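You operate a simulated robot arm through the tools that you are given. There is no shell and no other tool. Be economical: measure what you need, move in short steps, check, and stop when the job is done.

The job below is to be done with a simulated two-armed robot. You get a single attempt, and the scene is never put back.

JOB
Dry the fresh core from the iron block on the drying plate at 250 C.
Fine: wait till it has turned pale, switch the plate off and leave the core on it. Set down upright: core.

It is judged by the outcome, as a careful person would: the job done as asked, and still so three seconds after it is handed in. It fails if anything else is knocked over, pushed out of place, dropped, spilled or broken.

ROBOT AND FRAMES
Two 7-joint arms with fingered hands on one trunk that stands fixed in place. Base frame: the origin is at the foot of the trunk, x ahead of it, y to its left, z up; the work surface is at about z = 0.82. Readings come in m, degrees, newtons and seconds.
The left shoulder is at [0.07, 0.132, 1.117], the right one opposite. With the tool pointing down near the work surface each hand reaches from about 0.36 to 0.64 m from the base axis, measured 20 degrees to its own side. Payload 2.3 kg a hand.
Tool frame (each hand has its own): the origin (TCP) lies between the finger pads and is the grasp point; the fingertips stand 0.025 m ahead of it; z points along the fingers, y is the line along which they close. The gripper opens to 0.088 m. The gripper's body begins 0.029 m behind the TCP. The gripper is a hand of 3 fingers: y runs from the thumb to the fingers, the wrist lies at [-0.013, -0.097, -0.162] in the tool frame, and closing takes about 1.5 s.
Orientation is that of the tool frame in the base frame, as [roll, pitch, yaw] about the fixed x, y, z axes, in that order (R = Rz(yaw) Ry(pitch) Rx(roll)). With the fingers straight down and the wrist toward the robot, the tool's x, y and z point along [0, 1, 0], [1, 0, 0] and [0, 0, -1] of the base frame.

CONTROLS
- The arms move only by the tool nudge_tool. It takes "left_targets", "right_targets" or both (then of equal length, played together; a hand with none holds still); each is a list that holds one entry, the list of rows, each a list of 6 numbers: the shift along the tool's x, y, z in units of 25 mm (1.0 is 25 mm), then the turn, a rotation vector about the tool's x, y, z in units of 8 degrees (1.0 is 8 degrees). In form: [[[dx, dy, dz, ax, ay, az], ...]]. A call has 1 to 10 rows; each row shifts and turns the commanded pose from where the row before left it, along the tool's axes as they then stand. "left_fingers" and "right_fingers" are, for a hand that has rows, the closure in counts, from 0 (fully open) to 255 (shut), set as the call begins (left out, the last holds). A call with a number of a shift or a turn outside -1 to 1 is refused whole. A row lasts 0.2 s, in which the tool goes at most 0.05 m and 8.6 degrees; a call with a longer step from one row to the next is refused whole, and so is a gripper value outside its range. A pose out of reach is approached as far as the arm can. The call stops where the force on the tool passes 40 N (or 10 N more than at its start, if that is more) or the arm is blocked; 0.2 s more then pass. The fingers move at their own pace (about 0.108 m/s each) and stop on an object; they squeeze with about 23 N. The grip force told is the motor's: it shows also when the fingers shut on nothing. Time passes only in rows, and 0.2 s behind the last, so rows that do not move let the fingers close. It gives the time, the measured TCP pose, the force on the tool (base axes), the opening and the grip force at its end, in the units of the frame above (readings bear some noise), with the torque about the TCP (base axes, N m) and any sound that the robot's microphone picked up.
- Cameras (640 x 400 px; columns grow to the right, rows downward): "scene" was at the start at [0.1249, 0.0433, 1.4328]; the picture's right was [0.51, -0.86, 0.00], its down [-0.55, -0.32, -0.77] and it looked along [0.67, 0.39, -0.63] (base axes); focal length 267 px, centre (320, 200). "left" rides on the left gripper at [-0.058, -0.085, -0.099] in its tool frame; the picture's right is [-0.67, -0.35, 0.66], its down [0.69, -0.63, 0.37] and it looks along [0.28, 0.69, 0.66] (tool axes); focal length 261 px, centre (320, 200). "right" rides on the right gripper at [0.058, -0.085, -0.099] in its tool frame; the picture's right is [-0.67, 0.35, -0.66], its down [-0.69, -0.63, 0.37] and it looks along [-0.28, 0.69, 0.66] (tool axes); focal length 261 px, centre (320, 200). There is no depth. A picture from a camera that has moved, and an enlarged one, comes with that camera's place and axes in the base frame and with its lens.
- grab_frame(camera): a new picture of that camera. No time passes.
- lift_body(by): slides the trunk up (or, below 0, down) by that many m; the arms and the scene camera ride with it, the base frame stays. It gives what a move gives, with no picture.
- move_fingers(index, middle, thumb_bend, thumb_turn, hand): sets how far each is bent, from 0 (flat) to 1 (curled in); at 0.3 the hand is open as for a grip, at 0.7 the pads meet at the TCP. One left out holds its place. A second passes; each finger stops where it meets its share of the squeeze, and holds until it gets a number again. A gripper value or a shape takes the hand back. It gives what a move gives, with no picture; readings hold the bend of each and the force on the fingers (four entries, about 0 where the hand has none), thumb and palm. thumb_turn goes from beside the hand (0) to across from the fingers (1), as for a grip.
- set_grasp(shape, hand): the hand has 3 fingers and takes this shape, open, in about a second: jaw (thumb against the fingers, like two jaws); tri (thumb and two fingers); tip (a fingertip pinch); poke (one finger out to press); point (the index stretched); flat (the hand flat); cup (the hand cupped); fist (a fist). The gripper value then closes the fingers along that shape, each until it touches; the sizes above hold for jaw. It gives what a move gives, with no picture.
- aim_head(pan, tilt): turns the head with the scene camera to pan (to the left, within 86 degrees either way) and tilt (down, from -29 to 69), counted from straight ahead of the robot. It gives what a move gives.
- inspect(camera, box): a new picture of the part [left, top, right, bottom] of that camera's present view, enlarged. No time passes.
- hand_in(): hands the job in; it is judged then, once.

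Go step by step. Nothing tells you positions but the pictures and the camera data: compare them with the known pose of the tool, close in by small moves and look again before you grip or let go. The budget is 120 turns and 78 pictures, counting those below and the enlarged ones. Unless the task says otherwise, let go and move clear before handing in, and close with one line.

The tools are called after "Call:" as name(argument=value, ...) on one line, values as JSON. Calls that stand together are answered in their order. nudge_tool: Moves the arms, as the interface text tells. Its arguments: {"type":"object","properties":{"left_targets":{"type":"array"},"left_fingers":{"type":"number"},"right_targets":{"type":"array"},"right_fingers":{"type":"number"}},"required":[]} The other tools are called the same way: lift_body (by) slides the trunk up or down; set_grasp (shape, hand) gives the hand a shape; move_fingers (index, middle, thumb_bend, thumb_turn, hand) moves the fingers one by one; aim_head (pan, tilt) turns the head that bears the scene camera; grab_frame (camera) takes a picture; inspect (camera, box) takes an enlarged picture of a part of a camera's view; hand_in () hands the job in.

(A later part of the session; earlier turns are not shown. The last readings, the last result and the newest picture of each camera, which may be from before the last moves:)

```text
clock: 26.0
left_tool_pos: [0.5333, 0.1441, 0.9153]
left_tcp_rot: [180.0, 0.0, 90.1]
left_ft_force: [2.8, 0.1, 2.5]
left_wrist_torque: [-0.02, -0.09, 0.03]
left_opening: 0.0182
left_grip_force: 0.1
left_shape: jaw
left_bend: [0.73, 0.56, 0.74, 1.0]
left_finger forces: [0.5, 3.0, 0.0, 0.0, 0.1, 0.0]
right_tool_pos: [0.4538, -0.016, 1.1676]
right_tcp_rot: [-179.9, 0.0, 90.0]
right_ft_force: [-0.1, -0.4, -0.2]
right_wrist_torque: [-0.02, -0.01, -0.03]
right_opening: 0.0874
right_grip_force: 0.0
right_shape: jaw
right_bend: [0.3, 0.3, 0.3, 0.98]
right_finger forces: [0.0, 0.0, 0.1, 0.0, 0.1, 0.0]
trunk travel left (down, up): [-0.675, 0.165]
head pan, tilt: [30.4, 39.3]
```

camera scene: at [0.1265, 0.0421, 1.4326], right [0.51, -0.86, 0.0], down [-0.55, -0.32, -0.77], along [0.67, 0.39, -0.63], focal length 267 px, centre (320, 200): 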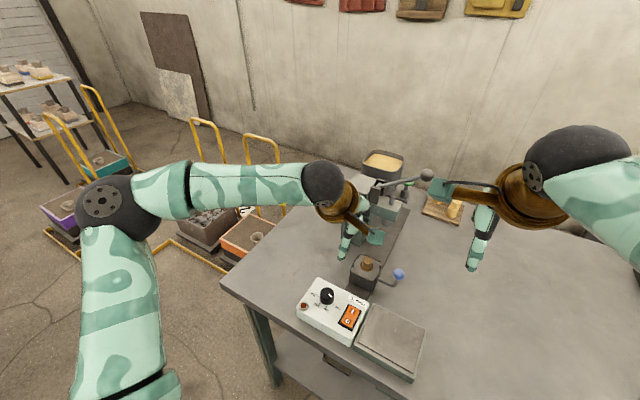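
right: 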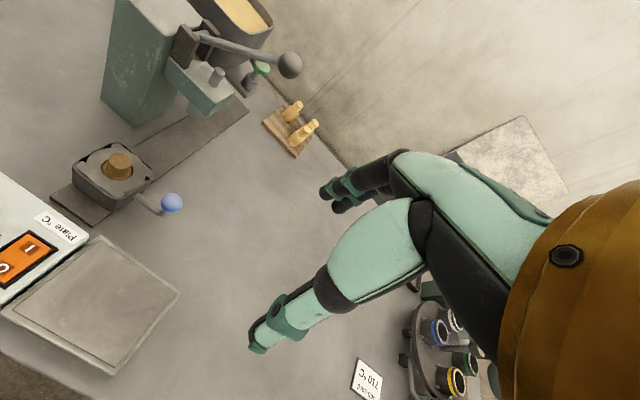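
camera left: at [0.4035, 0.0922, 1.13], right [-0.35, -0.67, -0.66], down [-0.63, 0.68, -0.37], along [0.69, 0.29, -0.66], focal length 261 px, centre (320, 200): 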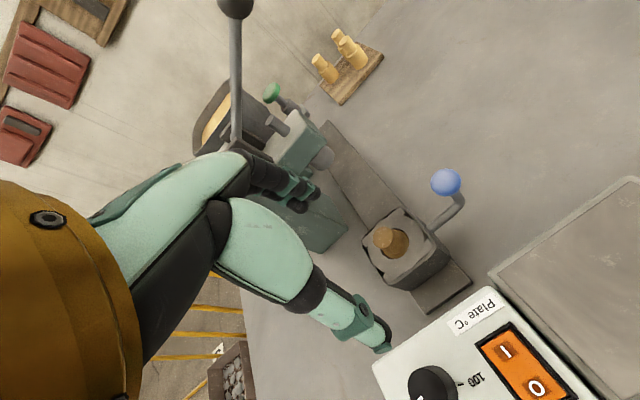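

Call:
nudge_tool(left_targets=[[[0, 0.12, 0, 0, 0, 0], [0, 0, 0, 0, 0, 0]]])

Call:
inspect(camera="left", box=[270, 190, 390, 310])

```text
clock: 26.6
left_tool_pos: [0.5361, 0.1455, 0.9156]
left_tcp_rot: [180.0, 0.0, 90.1]
left_ft_force: [0.9, 0.6, -0.4]
left_wrist_torque: [0.07, -0.04, 0.01]
left_opening: 0.0171
left_grip_force: 0.0
left_shape: jaw
left_bend: [0.73, 0.58, 0.74, 1.0]
left_finger forces: [0.1, 1.1, 0.0, 0.1, 0.3, 0.0]
right_tool_pos: [0.4527, -0.0172, 1.1675]
right_tcp_rot: [-179.9, 0.0, 90.1]
right_ft_force: [0.4, -1.0, 0.0]
right_wrist_torque: [-0.01, -0.01, 0.01]
right_opening: 0.0877
right_grip_force: 0.0
right_shape: jaw
right_bend: [0.3, 0.3, 0.3, 0.98]
right_finger forces: [0.0, 0.0, 0.0, 0.1, 0.0, 0.1]
trunk travel left (down, up): [-0.675, 0.165]
head pan, tilt: [30.4, 39.3]
```

```text
3.33 times, centred on (330, 250) of left
camera zoom: at [0.4504, 0.0865, 1.0153], right [-0.35, -0.67, -0.66], down [-0.63, 0.68, -0.37], along [0.69, 0.29, -0.66], focal length 869 px, centre (287, 33)
```

zoom: 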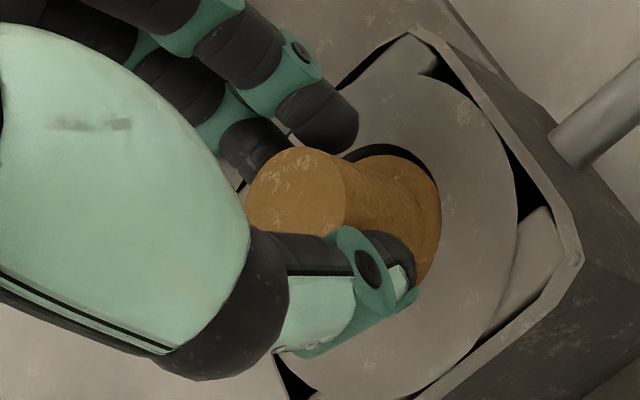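

Thumb and fingers both touch now. I'll tighten slightly more.

Call:
nudge_tool(left_targets=[[[0, 0, 0, 0, 0, 0], [0, 0, 0, 0, 0, 0], [0, 0, 0, 0, 0, 0]]], left_fingers=216)

```text
clock: 27.4
left_tool_pos: [0.5359, 0.1437, 0.9148]
left_tcp_rot: [180.0, 0.0, 90.1]
left_ft_force: [0.3, 0.8, 0.3]
left_wrist_torque: [-0.01, 0.01, -0.02]
left_opening: 0.013
left_grip_force: 22.7
left_shape: jaw
left_bend: [0.72, 0.58, 0.75, 1.0]
left_finger forces: [9.3, 9.2, 0.0, 0.1, 17.1, 0.1]
right_tool_pos: [0.4538, -0.0179, 1.1673]
right_tcp_rot: [-179.8, 0.0, 90.0]
right_ft_force: [0.1, -0.2, 0.3]
right_wrist_torque: [-0.02, 0.0, 0.0]
right_opening: 0.0878
right_grip_force: 0.1
right_shape: jaw
right_bend: [0.3, 0.3, 0.3, 0.98]
right_finger forces: [0.1, 0.0, 0.0, 0.1, 0.0, 0.1]
trunk travel left (down, up): [-0.675, 0.165]
head pan, tilt: [30.4, 39.3]
```

The core is firmly gripped with balanced forces. I'll lift a few mm and watch the force.

Call:
nudge_tool(left_targets=[[[0, 0, -0.15, 0, 0, 0], [0, 0, -0.15, 0, 0, 0], [0, 0, -0.1, 0, 0, 0]]])

Call:
inspect(camera="left", box=[270, 190, 390, 310])

```text
clock: 28.2
left_tool_pos: [0.5358, 0.1433, 0.9262]
left_tcp_rot: [180.0, 0.1, 90.1]
left_ft_force: [0.1, -0.1, -0.9]
left_wrist_torque: [0.02, 0.01, -0.01]
left_opening: 0.013
left_grip_force: 22.6
left_shape: jaw
left_bend: [0.72, 0.58, 0.75, 1.0]
left_finger forces: [9.0, 9.2, 0.0, 0.0, 17.1, 0.0]
right_tool_pos: [0.4537, -0.0171, 1.1674]
right_tcp_rot: [180.0, 0.0, 90.0]
right_ft_force: [-0.2, -0.8, -0.6]
right_wrist_torque: [0.02, 0.0, -0.02]
right_opening: 0.0873
right_grip_force: 0.2
right_shape: jaw
right_bend: [0.3, 0.3, 0.3, 0.98]
right_finger forces: [0.1, 0.0, 0.0, 0.0, 0.1, 0.0]
trunk travel left (down, up): [-0.675, 0.165]
head pan, tilt: [30.4, 39.3]
```

```text
3.33 times, centred on (330, 250) of left
camera zoom: at [0.4503, 0.0858, 1.0257], right [-0.35, -0.67, -0.66], down [-0.63, 0.68, -0.37], along [0.69, 0.29, -0.66], focal length 869 px, centre (287, 33)
```

zoom: 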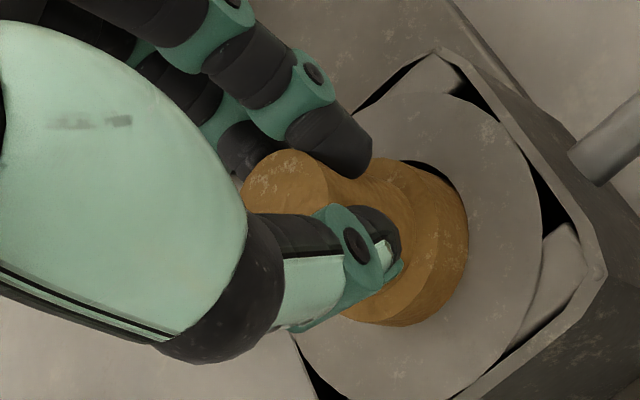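

The core is sliding out freely with about 1 N. I'll keep lifting straight up.

Call:
nudge_tool(left_targets=[[[0, 0, -0.3, 0, 0, 0], [0, 0, -0.3, 0, 0, 0], [0, 0, -0.3, 0, 0, 0], [0, 0, -0.4, 0, 0, 0], [0, 0, -0.4, 0, 0, 0], [0, 0, -0.5, 0, 0, 0], [0, 0, -0.5, 0, 0, 0], [0, 0, -0.5, 0, 0, 0]]])

Call:
grab_frame(camera="left")

Call:
inspect(camera="scene", box=[290, 180, 450, 380])

Call:
inspect(camera="right", box=[0, 60, 260, 320])

```text
clock: 30.0
left_tool_pos: [0.5354, 0.1446, 1.0066]
left_tcp_rot: [-180.0, 0.0, 90.1]
left_ft_force: [-0.1, -0.1, 0.0]
left_wrist_torque: [0.03, 0.0, -0.01]
left_opening: 0.0123
left_grip_force: 23.0
left_shape: jaw
left_bend: [0.73, 0.57, 0.77, 1.0]
left_finger forces: [0.1, 11.0, 0.1, 0.0, 15.3, 0.0]
right_tool_pos: [0.4531, -0.0169, 1.1669]
right_tcp_rot: [179.9, 0.0, 90.1]
right_ft_force: [0.1, -0.9, -0.1]
right_wrist_torque: [-0.01, 0.0, -0.03]
right_opening: 0.0873
right_grip_force: 0.1
right_shape: jaw
right_bend: [0.3, 0.3, 0.3, 0.98]
right_finger forces: [0.0, 0.0, 0.0, 0.0, 0.0, 0.1]
trunk travel left (down, up): [-0.675, 0.165]
head pan, tilt: [30.4, 39.3]
```

```text
42 pictures are left
camera left: at [0.4502, 0.0864, 1.1059], right [-0.35, -0.67, -0.66], down [-0.63, 0.68, -0.37], along [0.69, 0.29, -0.66], focal length 261 px, centre (320, 200)
```

left: 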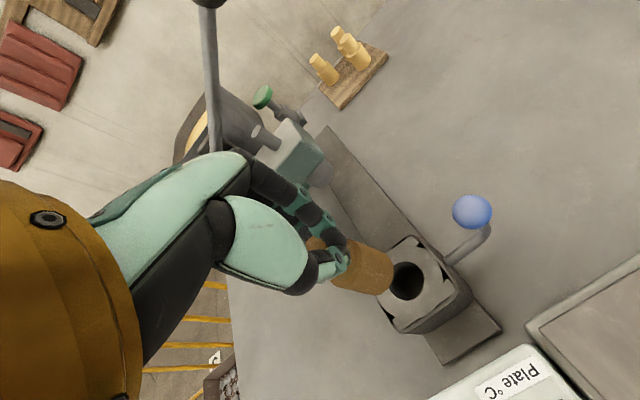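

```text
2.00 times, centred on (370, 280) of scene
camera zoom: at [0.125, 0.0431, 1.4327], right [0.51, -0.86, 0.0], down [-0.55, -0.32, -0.77], along [0.67, 0.39, -0.63], focal length 533 px, centre (220, 40)
```

zoom: 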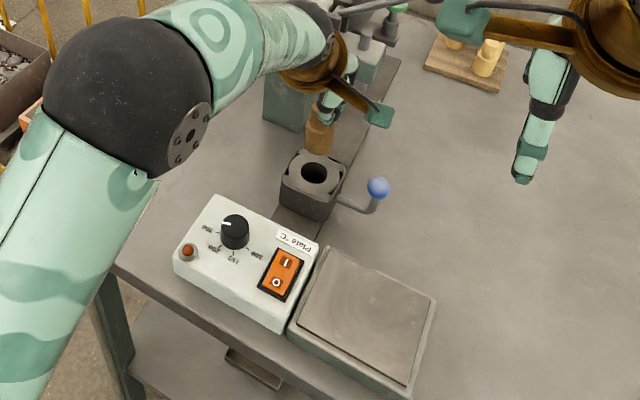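

```text
1.54 times, centred on (130, 190) of right
camera zoom: at [0.3686, 0.0408, 1.268], right [0.35, -0.67, 0.66], down [-0.63, -0.69, -0.37], along [0.69, -0.28, -0.66], focal length 401 px, centre (612, 215)
```

zoom: 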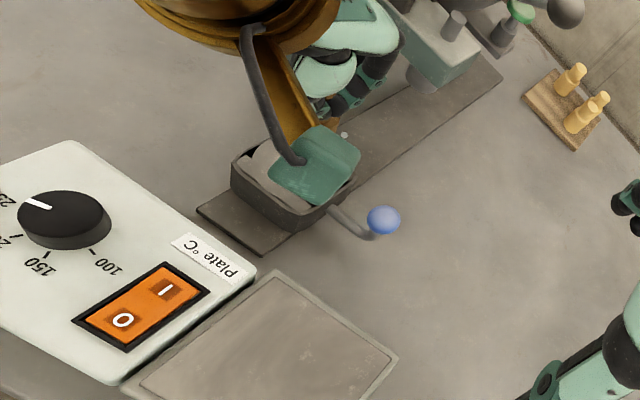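

The core is clear of the block. I'll check its tilt and bottom.

Call:
inspect(camera="left", box=[270, 190, 410, 330])

Call:
inspect(camera="scene", box=[350, 210, 410, 270])

```text
2.86 times, centred on (340, 260) of left
camera zoom: at [0.4502, 0.0864, 1.1059], right [-0.35, -0.67, -0.66], down [-0.63, 0.68, -0.37], along [0.69, 0.29, -0.66], focal length 745 px, centre (263, 29)
```

zoom: 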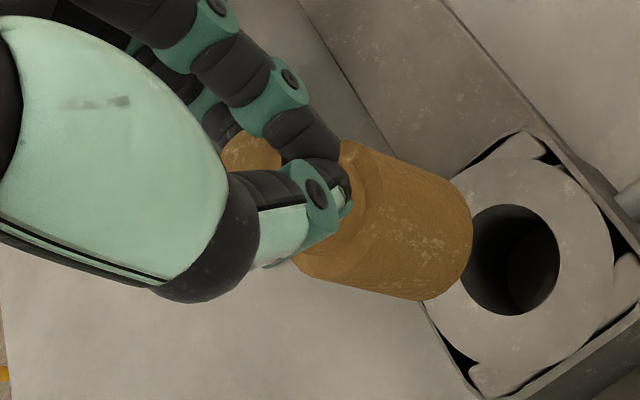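

```text
6.67 times, centred on (380, 240) of scene
camera zoom: at [0.125, 0.0431, 1.4327], right [0.51, -0.86, 0.0], down [-0.55, -0.32, -0.77], along [0.67, 0.39, -0.63], focal length 1777 px, centre (-80, -67)
```

zoom: 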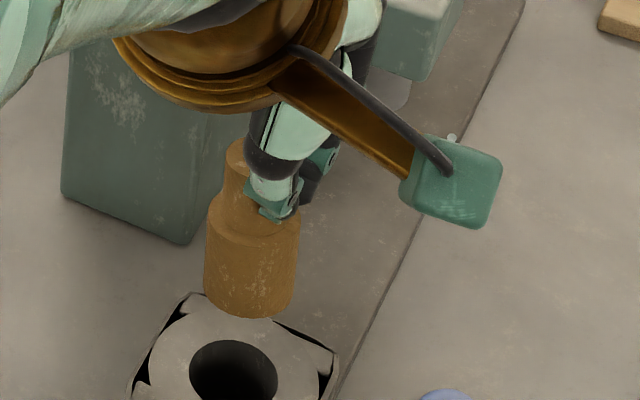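

The core is held about upright, perhaps 4° off. Next I'll carry it over the plate, whose centre I put near (0.419, 0.04) with its top near z 0.86, and swing the right hand out of the way to watch from the side.

Call:
nudge_tool(left_targets=[[[0, -0.93, -0.1, 0, 0, 0], [0, -0.93, -0.1, 0, 0, 0], [0, -0.93, -0.1, 0, 0, 0], [0, -0.93, 0, 0, 0, 0], [0, -0.93, 0, 0, 0, 0], [-0.3, 0, 0, 0, 0, 0], [-0.4, 0, 0, 0, 0, 0], [-0.4, 0, 0, 0, 0, 0], [-0.4, 0, 0, 0, 0, 0], [-0.4, 0, 0, 0, 0, 0]]], right_targets=[[[-1, 0, 0, 0, 0, 0], [-1, 0, 0, 0, 0, 0], [-1, 0, 0, 0, 0, 0], [-1, 0, 0, 0, 0, 0], [-1, 0, 0, 0, 0, 0], [-1, 0, 0, 0, 0, -1], [0, 0, 0, 0, 0, -1], [0, 0, 0, 0, 0, -1], [0, 0, 0, 0, 0, -1], [0, 0, 0, 0, 0, -1]]])

Call:
grab_frame(camera="right")

Call:
grab_frame(camera="scene")

```text
clock: 32.2
left_tool_pos: [0.4212, 0.0953, 1.0123]
left_tcp_rot: [-179.8, 0.0, 90.2]
left_ft_force: [0.5, 0.3, 0.5]
left_wrist_torque: [-0.01, -0.05, -0.03]
left_opening: 0.0124
left_grip_force: 22.5
left_shape: jaw
left_bend: [0.73, 0.57, 0.77, 1.0]
left_finger forces: [0.0, 10.7, 0.0, 0.0, 15.7, 0.0]
right_tool_pos: [0.4541, -0.1682, 1.1675]
right_tcp_rot: [-180.0, -0.1, 130.3]
right_ft_force: [0.2, 0.3, 0.3]
right_wrist_torque: [-0.01, 0.0, 0.0]
right_opening: 0.0877
right_grip_force: 0.0
right_shape: jaw
right_bend: [0.3, 0.3, 0.3, 0.98]
right_finger forces: [0.0, 0.0, 0.1, 0.0, 0.1, 0.0]
trunk travel left (down, up): [-0.675, 0.165]
head pan, tilt: [30.4, 39.3]
```

```text
37 pictures are left
camera right: at [0.3526, -0.1789, 1.2677], right [0.7, -0.29, 0.65], down [-0.04, -0.93, -0.37], along [0.71, 0.23, -0.66], focal length 261 px, centre (320, 200)
```

right: 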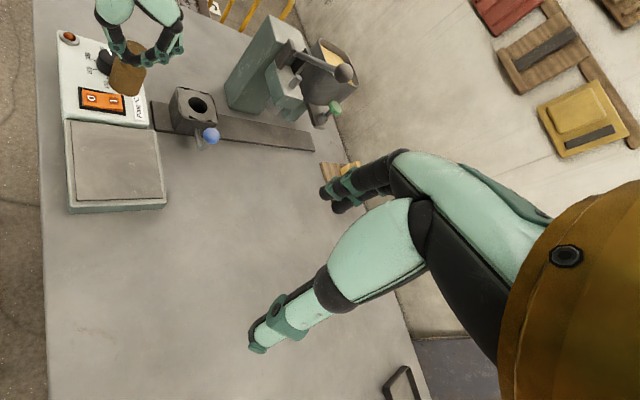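

```text
36 pictures are left
camera scene: at [0.1258, 0.0421, 1.4327], right [0.51, -0.86, 0.0], down [-0.55, -0.32, -0.77], along [0.67, 0.39, -0.63], focal length 267 px, centre (320, 200)
```

scene: 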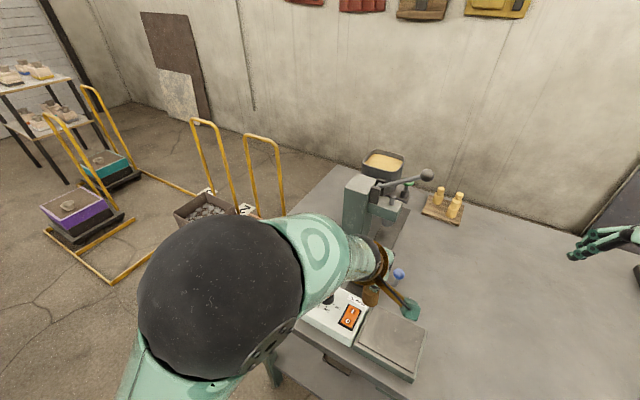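

Call:
nudge_tool(left_targets=[[[-0.5, 0, 0, 0, 0, 0], [-0.6, 0, 0, 0, 0, 0], [-0.6, 0, 0, 0, 0, 0], [-0.6, 0.1, 0, 0, 0, 0], [-0.3, 0, 0, 0, 0, 0], [0, 0, 0.6, 0, 0, 0], [0, 0, 0.6, 0, 0, 0]]])

Call:
inspect(camera="right", box=[30, 20, 250, 240])

Call:
inspect(camera="left", box=[240, 160, 480, 400])

Call:
inspect(camera="scene", box=[330, 240, 450, 390])

```text
clock: 33.8
left_tool_pos: [0.4259, 0.0321, 0.9912]
left_tcp_rot: [179.4, 1.4, 90.7]
left_ft_force: [-0.1, 0.0, -0.2]
left_wrist_torque: [0.03, -0.03, -0.01]
left_opening: 0.0122
left_grip_force: 23.3
left_shape: jaw
left_bend: [0.73, 0.57, 0.77, 1.0]
left_finger forces: [0.1, 10.3, 0.1, 0.1, 16.1, 0.0]
right_tool_pos: [0.4545, -0.1672, 1.1677]
right_tcp_rot: [-180.0, -0.1, 130.1]
right_ft_force: [0.4, -0.1, -0.3]
right_wrist_torque: [-0.02, -0.02, 0.01]
right_opening: 0.0877
right_grip_force: 0.0
right_shape: jaw
right_bend: [0.3, 0.3, 0.3, 0.98]
right_finger forces: [0.0, 0.0, 0.0, 0.0, 0.0, 0.1]
trunk travel left (down, up): [-0.675, 0.165]
head pan, tilt: [30.4, 39.3]
```

```text
1.82 times, centred on (140, 130) of right
camera zoom: at [0.3527, -0.1778, 1.2678], right [0.7, -0.29, 0.65], down [-0.04, -0.93, -0.37], along [0.71, 0.23, -0.66], focal length 474 px, centre (647, 327)
```

zoom: 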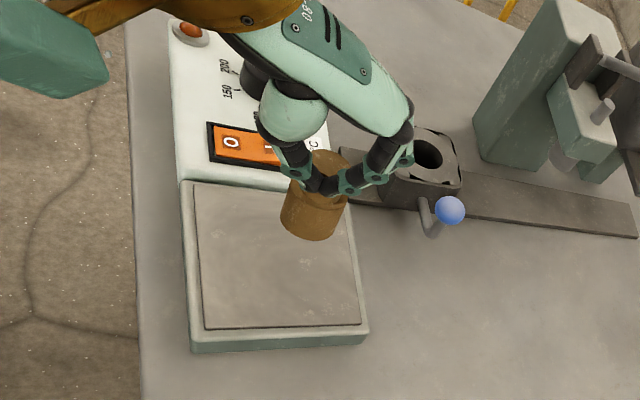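

```text
1.67 times, centred on (360, 280) of left
camera zoom: at [0.3392, -0.0246, 1.0915], right [-0.33, -0.69, -0.64], down [-0.63, 0.67, -0.39], along [0.7, 0.28, -0.66], focal length 434 px, centre (253, 67)
```

zoom: 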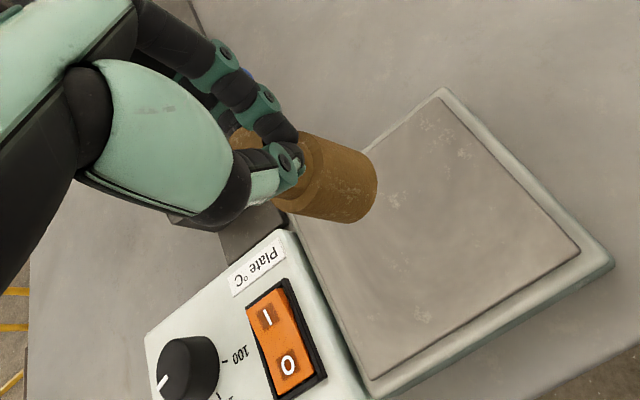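

```text
2.67 times, centred on (390, 315) of scene
camera zoom: at [0.1259, 0.0431, 1.4327], right [0.51, -0.86, 0.0], down [-0.55, -0.32, -0.77], along [0.67, 0.39, -0.63], focal length 711 px, centre (133, -107)
```

zoom: 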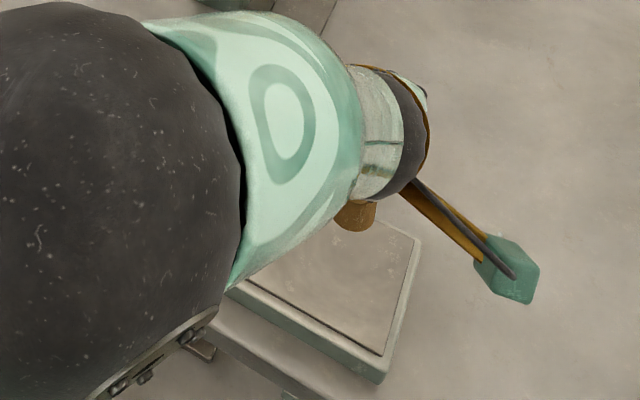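

The core hangs essentially vertical over the plate. I'll shift slightly toward the plate centre and lower to just above contact.

Call:
nudge_tool(left_targets=[[[0.4, 0, 0.4, 0, 0, 0], [0, 0, 0.6, 0, 0, 0], [0, 0, 0.6, 0, 0, 0], [0, 0, 0.5, 0, 0, 0], [0, 0, 0, 0, 0, 0]]])

Call:
inspect(camera="right", box=[80, 70, 200, 190])

Call:
inspect(camera="left", box=[260, 180, 440, 360])

```text
clock: 35.0
left_tool_pos: [0.4223, 0.0407, 0.9304]
left_tcp_rot: [-179.9, -0.1, 90.1]
left_ft_force: [0.4, 0.6, 0.3]
left_wrist_torque: [-0.02, 0.02, 0.02]
left_opening: 0.0125
left_grip_force: 23.1
left_shape: jaw
left_bend: [0.73, 0.57, 0.78, 1.0]
left_finger forces: [0.1, 7.8, 0.0, 0.0, 0.0, 0.1]
right_tool_pos: [0.4535, -0.1678, 1.1673]
right_tcp_rot: [-180.0, -0.1, 130.1]
right_ft_force: [0.0, -0.1, -0.2]
right_wrist_torque: [0.02, 0.03, 0.01]
right_opening: 0.0878
right_grip_force: 0.2
right_shape: jaw
right_bend: [0.3, 0.3, 0.3, 0.98]
right_finger forces: [0.1, 0.0, 0.1, 0.0, 0.0, 0.1]
trunk travel left (down, up): [-0.675, 0.165]
head pan, tilt: [30.4, 39.3]
```

```text
3.33 times, centred on (140, 130) of right
camera zoom: at [0.3517, -0.1781, 1.268], right [0.7, -0.29, 0.66], down [-0.04, -0.93, -0.37], along [0.71, 0.23, -0.66], focal length 869 px, centre (920, 433)
```

zoom: 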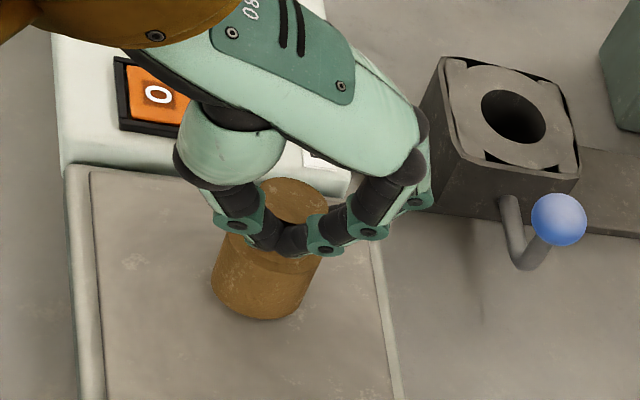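

```text
2.22 times, centred on (350, 270) of left
camera zoom: at [0.3371, -0.0168, 1.0302], right [-0.35, -0.67, -0.66], down [-0.63, 0.69, -0.36], along [0.69, 0.29, -0.66], focal length 579 px, centre (253, 44)
```

zoom: 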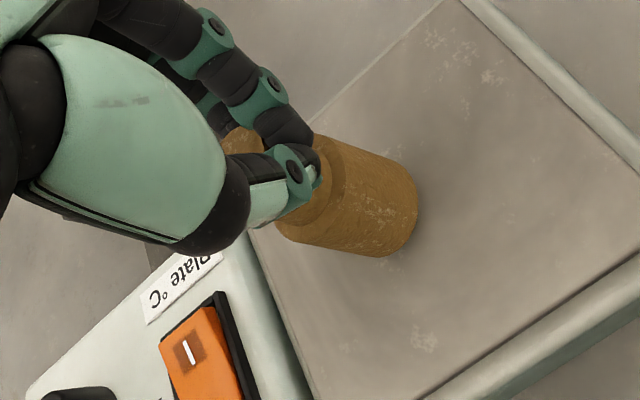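

The grip is loosening as the thumb unloads, so I'll lower promptly in small steps until contact.

Call:
nudge_tool(left_targets=[[[0, 0, 0.08, 0, 0, 0], [0, 0, 0.08, 0, 0, 0]]])

Call:
inspect(camera="right", box=[80, 70, 200, 190])

```text
clock: 35.6
left_tool_pos: [0.4215, 0.0396, 0.9275]
left_tcp_rot: [179.9, -0.1, 90.1]
left_ft_force: [-0.9, -1.5, 7.3]
left_wrist_torque: [0.0, -0.04, -0.02]
left_opening: 0.0127
left_grip_force: 23.2
left_shape: jaw
left_bend: [0.73, 0.57, 0.78, 1.0]
left_finger forces: [0.0, 9.2, 0.0, 0.0, 18.4, 0.0]
right_tool_pos: [0.4524, -0.1688, 1.1684]
right_tcp_rot: [179.9, -0.1, 130.0]
right_ft_force: [-0.5, 0.2, 0.0]
right_wrist_torque: [-0.02, -0.04, 0.02]
right_opening: 0.0879
right_grip_force: 0.0
right_shape: jaw
right_bend: [0.3, 0.3, 0.3, 0.98]
right_finger forces: [0.0, 0.0, 0.1, 0.0, 0.0, 0.0]
trunk travel left (down, up): [-0.675, 0.165]
head pan, tilt: [30.4, 39.3]
```

```text
3.33 times, centred on (140, 130) of right
camera zoom: at [0.3498, -0.1791, 1.2686], right [0.7, -0.29, 0.66], down [-0.04, -0.93, -0.37], along [0.72, 0.23, -0.66], focal length 869 px, centre (920, 433)
```

zoom: 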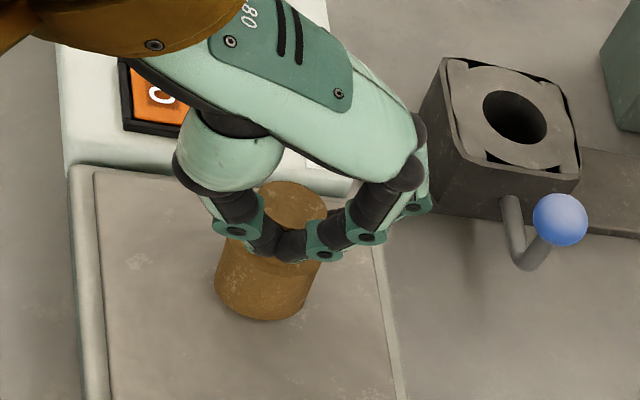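

Contact with the plate at about 7 N. I'll open gradually.

Call:
nudge_tool(left_targets=[[[0, 0, -0.03, 0, 0, 0], [0, 0, 0, 0, 0, 0], [0, 0, 0, 0, 0, 0]]], left_fingers=195)

Call:
nudge_tool(left_targets=[[[0, 0, 0, 0, 0, 0], [0, 0, 0, 0, 0, 0], [0, 0, 0, 0, 0, 0], [0, 0, 0, 0, 0, 0]]], left_fingers=160)

Call:
inspect(camera="right", box=[80, 70, 200, 190])

Call:
inspect(camera="left", box=[260, 180, 440, 360])

```text
clock: 36.4
left_tool_pos: [0.4237, 0.0406, 0.9279]
left_tcp_rot: [-180.0, 0.0, 90.1]
left_ft_force: [0.2, 0.1, -0.2]
left_wrist_torque: [0.01, 0.0, -0.02]
left_opening: 0.0206
left_grip_force: 0.1
left_shape: jaw
left_bend: [0.74, 0.57, 0.74, 1.0]
left_finger forces: [0.0, 0.0, 0.1, 0.1, 0.1, 0.1]
right_tool_pos: [0.4536, -0.168, 1.1688]
right_tcp_rot: [-180.0, 0.0, 130.1]
right_ft_force: [0.3, 0.1, 0.4]
right_wrist_torque: [0.01, 0.03, -0.03]
right_opening: 0.0877
right_grip_force: 0.0
right_shape: jaw
right_bend: [0.3, 0.3, 0.3, 0.98]
right_finger forces: [0.0, 0.0, 0.0, 0.1, 0.0, 0.1]
trunk travel left (down, up): [-0.675, 0.165]
head pan, tilt: [30.4, 39.3]
```

```text
clock: 37.4
left_tool_pos: [0.4225, 0.0419, 0.9276]
left_tcp_rot: [180.0, 0.0, 90.1]
left_ft_force: [-0.4, -0.6, -0.3]
left_wrist_torque: [-0.04, 0.0, -0.01]
left_opening: 0.0324
left_grip_force: 0.1
left_shape: jaw
left_bend: [0.74, 0.5, 0.73, 1.0]
left_finger forces: [0.0, 0.0, 0.0, 0.0, 0.0, 0.0]
right_tool_pos: [0.4552, -0.1675, 1.168]
right_tcp_rot: [180.0, -0.1, 130.0]
right_ft_force: [0.1, 0.0, 0.2]
right_wrist_torque: [-0.03, 0.02, 0.06]
right_opening: 0.0876
right_grip_force: 0.1
right_shape: jaw
right_bend: [0.3, 0.3, 0.3, 0.98]
right_finger forces: [0.0, 0.0, 0.0, 0.0, 0.0, 0.1]
trunk travel left (down, up): [-0.675, 0.165]
head pan, tilt: [30.4, 39.3]
```

```text
3.33 times, centred on (140, 130) of right
camera zoom: at [0.352, -0.1779, 1.268], right [0.7, -0.29, 0.65], down [-0.04, -0.93, -0.37], along [0.71, 0.23, -0.66], focal length 869 px, centre (920, 433)
```

zoom: 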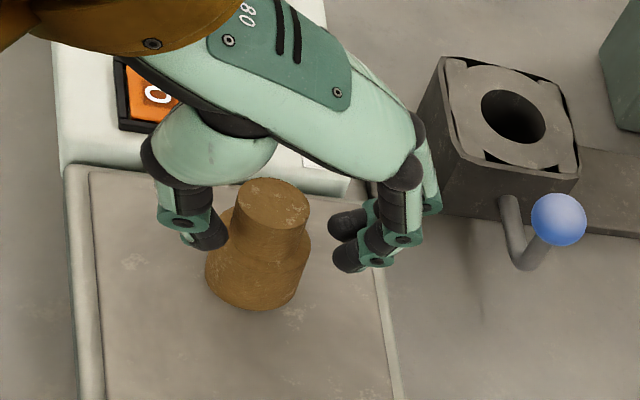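

```text
2.22 times, centred on (350, 270) of left
camera zoom: at [0.3369, -0.0169, 1.0272], right [-0.35, -0.67, -0.66], down [-0.63, 0.68, -0.37], along [0.69, 0.29, -0.66], focal length 579 px, centre (253, 44)
```

zoom: 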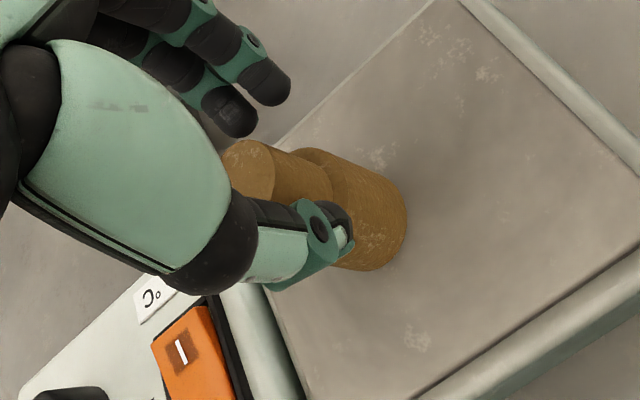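

The core stands on its own. I'll open fully and rise straight up.

Call:
nudge_tool(left_targets=[[[0, 0, 0, 0, 0, 0], [0, 0, 0, 0, 0, 0], [0, 0, 0, 0, 0, 0], [0, 0, 0, 0, 0, 0], [0, 0, -0.4, 0, 0, 0], [0, 0, -0.8, 0, 0, 0], [0, 0, -0.8, 0, 0, 0], [0, 0, -1, 0, 0, 0]]], left_fingers=0)

Call:
nudge_tool(left_targets=[[[0.5, 0, -0.5, 0, 0, 0], [0.9, 0, 0, 0, 0, 0], [0.9, -0.2, 0, 0, 0, 0], [0.9, -0.4, 0, 0, 0, 0], [0, -0.4, 0, 0, 0, 0]]])

Call:
grab_frame(camera="left")

Call:
inspect(camera="right", box=[40, 20, 240, 220])

```text
clock: 39.2
left_tool_pos: [0.4223, 0.0401, 1.003]
left_tcp_rot: [180.0, 0.1, 90.1]
left_ft_force: [-0.4, 0.4, -0.3]
left_wrist_torque: [0.04, 0.01, 0.0]
left_opening: 0.0878
left_grip_force: 0.0
left_shape: jaw
left_bend: [0.3, 0.3, 0.3, 0.98]
left_finger forces: [0.0, 0.0, 0.0, 0.0, 0.0, 0.1]
right_tool_pos: [0.4536, -0.1676, 1.1682]
right_tcp_rot: [179.9, 0.1, 130.1]
right_ft_force: [-0.4, 0.3, 0.3]
right_wrist_torque: [-0.01, -0.01, 0.0]
right_opening: 0.0878
right_grip_force: 0.0
right_shape: jaw
right_bend: [0.3, 0.3, 0.3, 0.98]
right_finger forces: [0.1, 0.0, 0.0, 0.1, 0.1, 0.1]
trunk travel left (down, up): [-0.675, 0.165]
head pan, tilt: [30.4, 39.3]
```

```text
clock: 40.4
left_tool_pos: [0.3957, 0.1219, 1.0152]
left_tcp_rot: [-180.0, 0.0, 90.0]
left_ft_force: [0.4, 0.0, 0.1]
left_wrist_torque: [-0.01, -0.01, 0.0]
left_opening: 0.0876
left_grip_force: 0.2
left_shape: jaw
left_bend: [0.3, 0.3, 0.3, 0.98]
left_finger forces: [0.0, 0.0, 0.1, 0.0, 0.1, 0.0]
right_tool_pos: [0.4534, -0.1683, 1.1689]
right_tcp_rot: [-180.0, -0.1, 130.1]
right_ft_force: [-0.8, -0.3, 0.1]
right_wrist_torque: [0.0, -0.02, 0.02]
right_opening: 0.0875
right_grip_force: 0.0
right_shape: jaw
right_bend: [0.3, 0.3, 0.3, 0.98]
right_finger forces: [0.0, 0.0, 0.1, 0.0, 0.0, 0.1]
trunk travel left (down, up): [-0.675, 0.165]
head pan, tilt: [30.4, 39.3]
```

```text
27 pictures are left
camera left: at [0.3097, 0.0633, 1.1147], right [-0.35, -0.67, -0.66], down [-0.63, 0.68, -0.37], along [0.69, 0.29, -0.66], focal length 261 px, centre (320, 200)
```

left: 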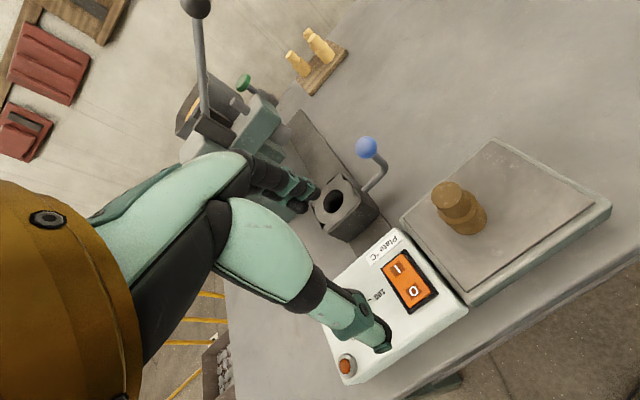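

```text
2.00 times, centred on (140, 120) of right
camera zoom: at [0.3514, -0.1784, 1.2681], right [0.7, -0.29, 0.66], down [-0.04, -0.93, -0.37], along [0.71, 0.23, -0.66], focal length 521 px, centre (680, 360)
```

zoom: 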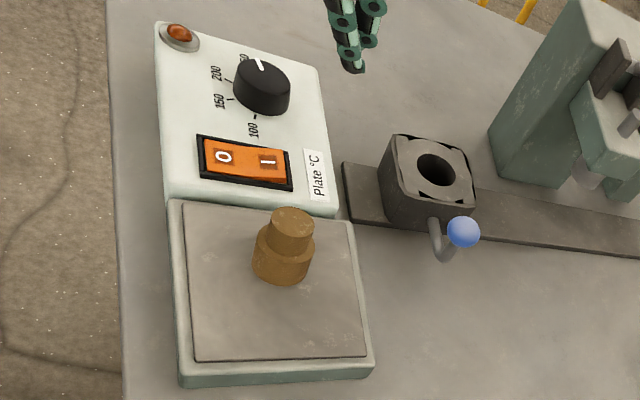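

The core stands upright on the plate. The switch's I end is near (0.415, 0.1285) and the O end near (0.391, 0.1285), both at about z 0.876. I'll make a poking finger and find its tip.

Call:
set_grasp(hand="left", shape="poke")

Call:
grab_frame(camera="left")

Call:
grab_frame(camera="right")

```text
clock: 41.3
left_tool_pos: [0.3968, 0.122, 1.0142]
left_tcp_rot: [180.0, -0.1, 90.2]
left_ft_force: [-0.2, -0.3, -0.2]
left_wrist_torque: [0.0, -0.03, 0.04]
left_opening: 0.0002
left_grip_force: 0.0
left_shape: poke
left_bend: [0.7, 0.7, 1.0, 1.0]
left_finger forces: [0.0, 0.1, 0.0, 0.0, 0.0, 0.1]
right_tool_pos: [0.4528, -0.1664, 1.1683]
right_tcp_rot: [179.9, 0.0, 130.0]
right_ft_force: [-0.5, -0.6, 0.0]
right_wrist_torque: [-0.02, 0.01, -0.01]
right_opening: 0.0877
right_grip_force: 0.1
right_shape: jaw
right_bend: [0.3, 0.3, 0.3, 0.98]
right_finger forces: [0.0, 0.0, 0.0, 0.0, 0.0, 0.0]
trunk travel left (down, up): [-0.675, 0.165]
head pan, tilt: [30.4, 39.3]
```

```text
25 pictures are left
camera left: at [0.3104, 0.0636, 1.1145], right [-0.35, -0.67, -0.66], down [-0.63, 0.68, -0.37], along [0.69, 0.29, -0.66], focal length 261 px, centre (320, 200)
```

left: 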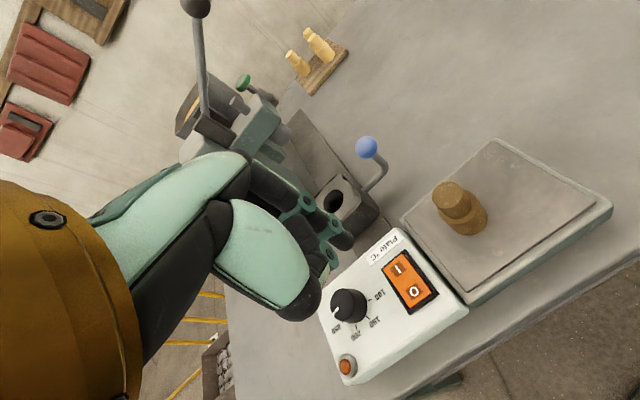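

```text
24 pictures are left
camera right: at [0.352, -0.1778, 1.268], right [0.7, -0.29, 0.65], down [-0.04, -0.93, -0.37], along [0.71, 0.23, -0.66], focal length 261 px, centre (320, 200)
```

right: 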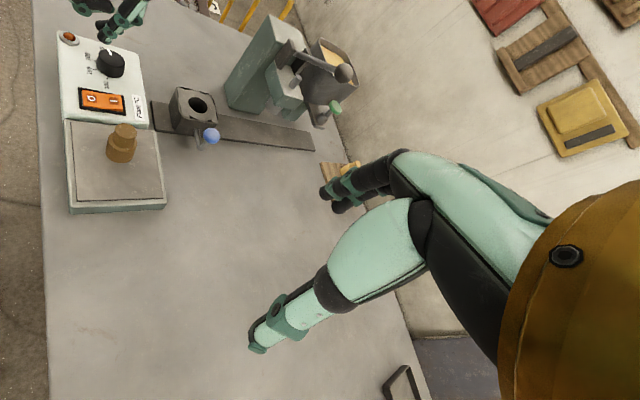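

Call:
inspect(camera="left", box=[260, 180, 420, 300])

Call:
inspect(camera="right", box=[40, 0, 160, 120])

```text
3.33 times, centred on (340, 240) of left
camera zoom: at [0.3104, 0.0636, 1.1145], right [-0.35, -0.67, -0.66], down [-0.63, 0.68, -0.37], along [0.69, 0.29, -0.66], focal length 869 px, centre (253, 67)
```

zoom: 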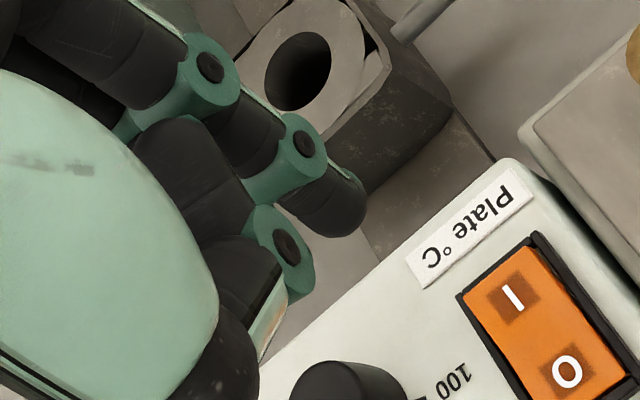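

```text
3.33 times, centred on (100, 60) of right
camera zoom: at [0.352, -0.1778, 1.268], right [0.7, -0.29, 0.65], down [-0.04, -0.93, -0.37], along [0.71, 0.23, -0.66], focal length 869 px, centre (1053, 667)
```

zoom: 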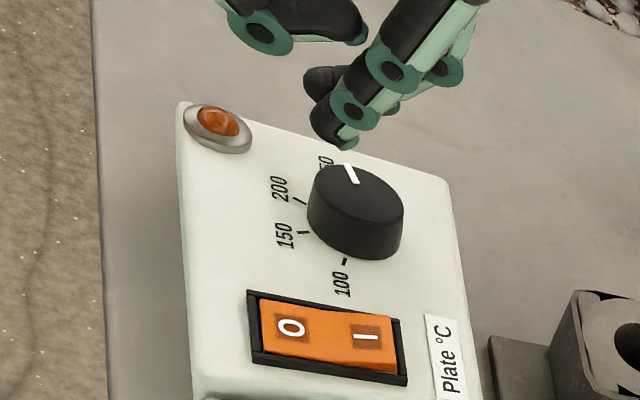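

The index tip sits at about tool (−0.006, 0, +0.025). I'll curl the middle finger away and bring the tip above the I end.

Call:
move_fingers(hand="left", middle=1.0)

Call:
nudge_tool(left_targets=[[[0.5, 0.45, 0.6, 0, 0, 0], [0, 0.43, 0.7, 0, 0, 0], [0, 0, 0.8, 0, 0, 0], [0, 0, 0.8, 0, 0, 0], [0, 0, 0.7, 0, 0, 0], [0, 0, 0, 0, 0, 0]]])

Call:
inspect(camera="left", box=[260, 180, 420, 300])

Call:
inspect(camera="right", box=[40, 30, 160, 150])

```text
clock: 42.3
left_tool_pos: [0.3959, 0.1212, 1.015]
left_tcp_rot: [-179.9, 0.0, 90.1]
left_ft_force: [-0.4, 0.6, 0.1]
left_wrist_torque: [-0.01, -0.02, 0.01]
left_opening: 0.0228
left_grip_force: 0.1
left_shape: fingers
left_bend: [0.7, 1.0, 1.0, 1.0]
left_finger forces: [0.1, 0.0, 0.0, 0.1, 0.0, 0.0]
right_tool_pos: [0.4536, -0.1674, 1.1676]
right_tcp_rot: [180.0, 0.0, 130.0]
right_ft_force: [0.2, 1.2, 0.8]
right_wrist_torque: [0.0, -0.05, 0.01]
right_opening: 0.0877
right_grip_force: 0.0
right_shape: jaw
right_bend: [0.3, 0.3, 0.3, 0.98]
right_finger forces: [0.1, 0.0, 0.0, 0.1, 0.0, 0.0]
trunk travel left (down, up): [-0.675, 0.165]
head pan, tilt: [30.4, 39.3]
```

```text
clock: 43.7
left_tool_pos: [0.4212, 0.136, 0.9259]
left_tcp_rot: [-180.0, 0.6, 90.6]
left_ft_force: [1.2, 0.3, 0.1]
left_wrist_torque: [-0.01, -0.02, 0.0]
left_opening: 0.0227
left_grip_force: 0.1
left_shape: fingers
left_bend: [0.7, 1.0, 1.0, 1.0]
left_finger forces: [0.0, 0.0, 0.0, 0.0, 0.1, 0.0]
right_tool_pos: [0.4541, -0.1675, 1.1675]
right_tcp_rot: [-180.0, 0.0, 130.1]
right_ft_force: [0.9, -0.3, 0.6]
right_wrist_torque: [0.03, 0.01, 0.03]
right_opening: 0.0877
right_grip_force: 0.0
right_shape: jaw
right_bend: [0.3, 0.3, 0.3, 0.98]
right_finger forces: [0.1, 0.0, 0.1, 0.0, 0.0, 0.0]
trunk travel left (down, up): [-0.675, 0.165]
head pan, tilt: [30.4, 39.3]
```

```text
3.33 times, centred on (340, 240) of left
camera zoom: at [0.336, 0.078, 1.0262], right [-0.34, -0.68, -0.65], down [-0.64, 0.67, -0.37], along [0.69, 0.29, -0.66], focal length 869 px, centre (253, 67)
```

zoom: 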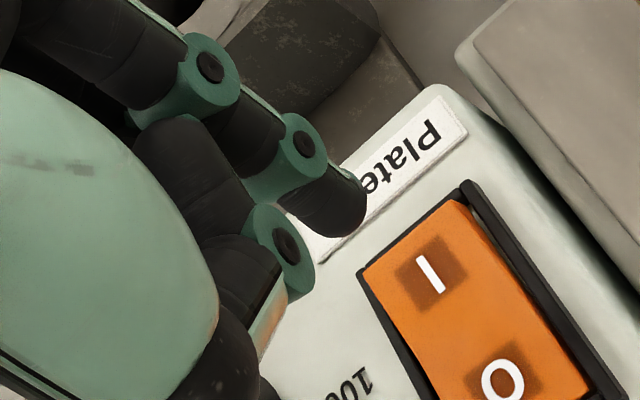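

```text
3.33 times, centred on (100, 90) of right
camera zoom: at [0.3517, -0.178, 1.2681], right [0.7, -0.29, 0.66], down [-0.04, -0.93, -0.37], along [0.71, 0.23, -0.66], focal length 869 px, centre (1053, 567)
```

zoom: 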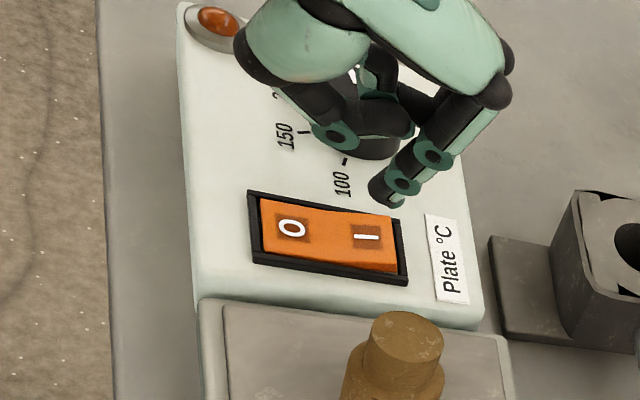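

The tip is lined up above the I mark, about 25 mm up. I'll press down in small steps.

Call:
nudge_tool(left_targets=[[[0, 0, 0.4, 0, 0, 0], [0, 0, 0.4, 0, 0, 0], [0, 0, 0.15, 0, 0, 0]]])

Call:
inspect(camera="right", box=[40, 30, 160, 150])

```text
clock: 44.5
left_tool_pos: [0.4208, 0.1357, 0.899]
left_tcp_rot: [-179.9, 0.2, 90.5]
left_ft_force: [-0.2, 1.0, -0.3]
left_wrist_torque: [0.02, 0.01, -0.03]
left_opening: 0.0226
left_grip_force: 0.1
left_shape: fingers
left_bend: [0.7, 1.0, 1.0, 1.0]
left_finger forces: [0.0, 0.0, 0.0, 0.0, 0.1, 0.1]
right_tool_pos: [0.4538, -0.1673, 1.1673]
right_tcp_rot: [180.0, -0.1, 130.0]
right_ft_force: [0.7, 0.3, 0.2]
right_wrist_torque: [-0.03, 0.0, -0.03]
right_opening: 0.0874
right_grip_force: 0.1
right_shape: jaw
right_bend: [0.3, 0.3, 0.3, 0.98]
right_finger forces: [0.0, 0.0, 0.0, 0.1, 0.1, 0.0]
trunk travel left (down, up): [-0.675, 0.165]
head pan, tilt: [30.4, 39.3]
```

```text
3.33 times, centred on (100, 90) of right
camera zoom: at [0.3519, -0.1779, 1.268], right [0.7, -0.29, 0.65], down [-0.04, -0.93, -0.37], along [0.71, 0.23, -0.66], focal length 869 px, centre (1053, 567)
```

zoom: 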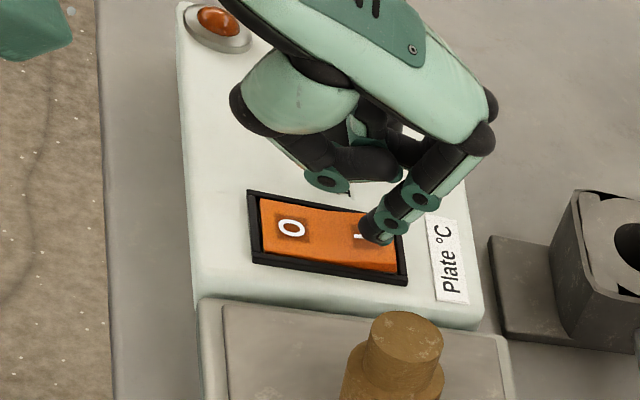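

Call:
nudge_tool(left_targets=[[[0, 0, 0.1, 0, 0, 0], [0, 0, 0.1, 0, 0, 0]]])

```text
clock: 45.1
left_tool_pos: [0.4204, 0.1341, 0.8941]
left_tcp_rot: [-179.9, -0.1, 89.9]
left_ft_force: [-0.1, 0.2, 1.8]
left_wrist_torque: [-0.03, -0.01, 0.02]
left_opening: 0.0229
left_grip_force: 0.0
left_shape: fingers
left_bend: [0.7, 1.0, 1.0, 1.0]
left_finger forces: [1.4, 0.1, 0.0, 0.0, 0.1, 0.1]
right_tool_pos: [0.4532, -0.1682, 1.1677]
right_tcp_rot: [180.0, 0.0, 130.0]
right_ft_force: [-0.2, -0.3, -0.6]
right_wrist_torque: [-0.02, 0.02, -0.01]
right_opening: 0.0876
right_grip_force: 0.0
right_shape: jaw
right_bend: [0.3, 0.3, 0.3, 0.98]
right_finger forces: [0.0, 0.0, 0.0, 0.0, 0.1, 0.0]
trunk travel left (down, up): [-0.675, 0.165]
head pan, tilt: [30.4, 39.3]
```

Call:
nudge_tool(left_targets=[[[0, 0, 0.1, 0, 0, 0], [0, 0, 0.1, 0, 0, 0]]])

Call:
inspect(camera="right", box=[40, 30, 160, 150])

```text
clock: 45.7
left_tool_pos: [0.4202, 0.1339, 0.8919]
left_tcp_rot: [179.7, 0.0, 90.1]
left_ft_force: [3.2, 1.3, 9.6]
left_wrist_torque: [-0.03, -0.1, -0.01]
left_opening: 0.0224
left_grip_force: 5.1
left_shape: fingers
left_bend: [0.7, 1.0, 1.0, 1.0]
left_finger forces: [10.0, 0.0, 0.0, 0.0, 0.1, 0.0]
right_tool_pos: [0.4531, -0.1677, 1.1698]
right_tcp_rot: [179.9, 0.0, 129.9]
right_ft_force: [0.3, -0.1, -0.5]
right_wrist_torque: [0.02, 0.05, 0.0]
right_opening: 0.0875
right_grip_force: 0.0
right_shape: jaw
right_bend: [0.3, 0.3, 0.3, 0.98]
right_finger forces: [0.0, 0.1, 0.0, 0.0, 0.1, 0.0]
trunk travel left (down, up): [-0.675, 0.165]
head pan, tilt: [30.4, 39.3]
```

```text
3.33 times, centred on (100, 90) of right
camera zoom: at [0.3506, -0.1783, 1.2685], right [0.7, -0.29, 0.66], down [-0.04, -0.93, -0.37], along [0.72, 0.23, -0.66], focal length 869 px, centre (1053, 567)
```

zoom: 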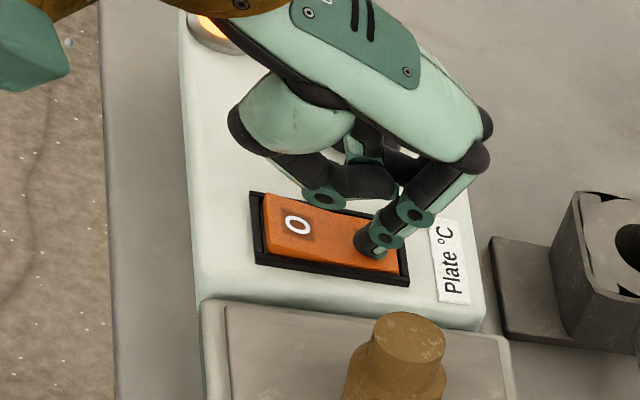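

The rocker has tipped to I and the lamp is lit. I'll raise the finger, stand by over the O end and wait while watching the core.

Call:
nudge_tool(left_targets=[[[0, 0, -0.6, 0, 0, 0], [0, 0, -0.8, 0, 0, 0], [0, -0.5, -0.4, 0, 0, 0], [0, -0.5, 0, 0, 0, 0], [0, 0, 0, 0, 0, 0], [0, 0, 0, 0, 0, 0], [0, 0, 0, 0, 0, 0], [0, 0, 0, 0, 0, 0], [0, 0, 0, 0, 0, 0], [0, 0, 0, 0, 0, 0]]])

Call:
inspect(camera="right", box=[30, 30, 190, 190])

```text
clock: 47.9
left_tool_pos: [0.3945, 0.1323, 0.9365]
left_tcp_rot: [180.0, 0.0, 90.1]
left_ft_force: [0.6, -0.6, -0.7]
left_wrist_torque: [-0.01, 0.0, -0.04]
left_opening: 0.0225
left_grip_force: 0.1
left_shape: fingers
left_bend: [0.7, 1.0, 1.0, 1.0]
left_finger forces: [0.1, 0.1, 0.0, 0.0, 0.0, 0.0]
right_tool_pos: [0.4531, -0.1682, 1.1693]
right_tcp_rot: [180.0, -0.1, 129.9]
right_ft_force: [0.2, -0.5, 0.7]
right_wrist_torque: [0.03, 0.01, -0.01]
right_opening: 0.0879
right_grip_force: 0.1
right_shape: jaw
right_bend: [0.3, 0.3, 0.3, 0.98]
right_finger forces: [0.0, 0.1, 0.1, 0.1, 0.0, 0.0]
trunk travel left (down, up): [-0.675, 0.165]
head pan, tilt: [30.4, 39.3]
```

```text
2.50 times, centred on (110, 110) of right
camera zoom: at [0.3519, -0.1779, 1.268], right [0.7, -0.29, 0.65], down [-0.04, -0.93, -0.37], along [0.71, 0.23, -0.66], focal length 652 px, centre (845, 425)
```

zoom: 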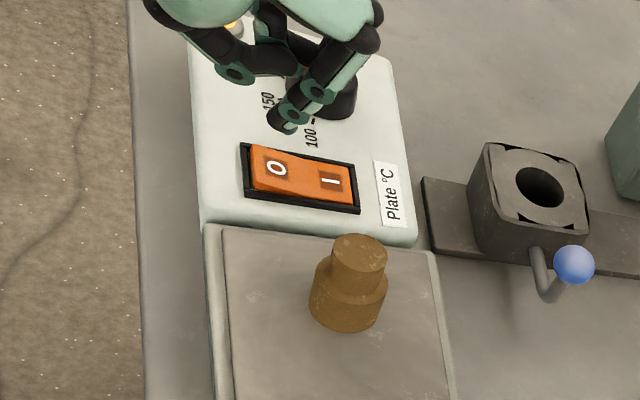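

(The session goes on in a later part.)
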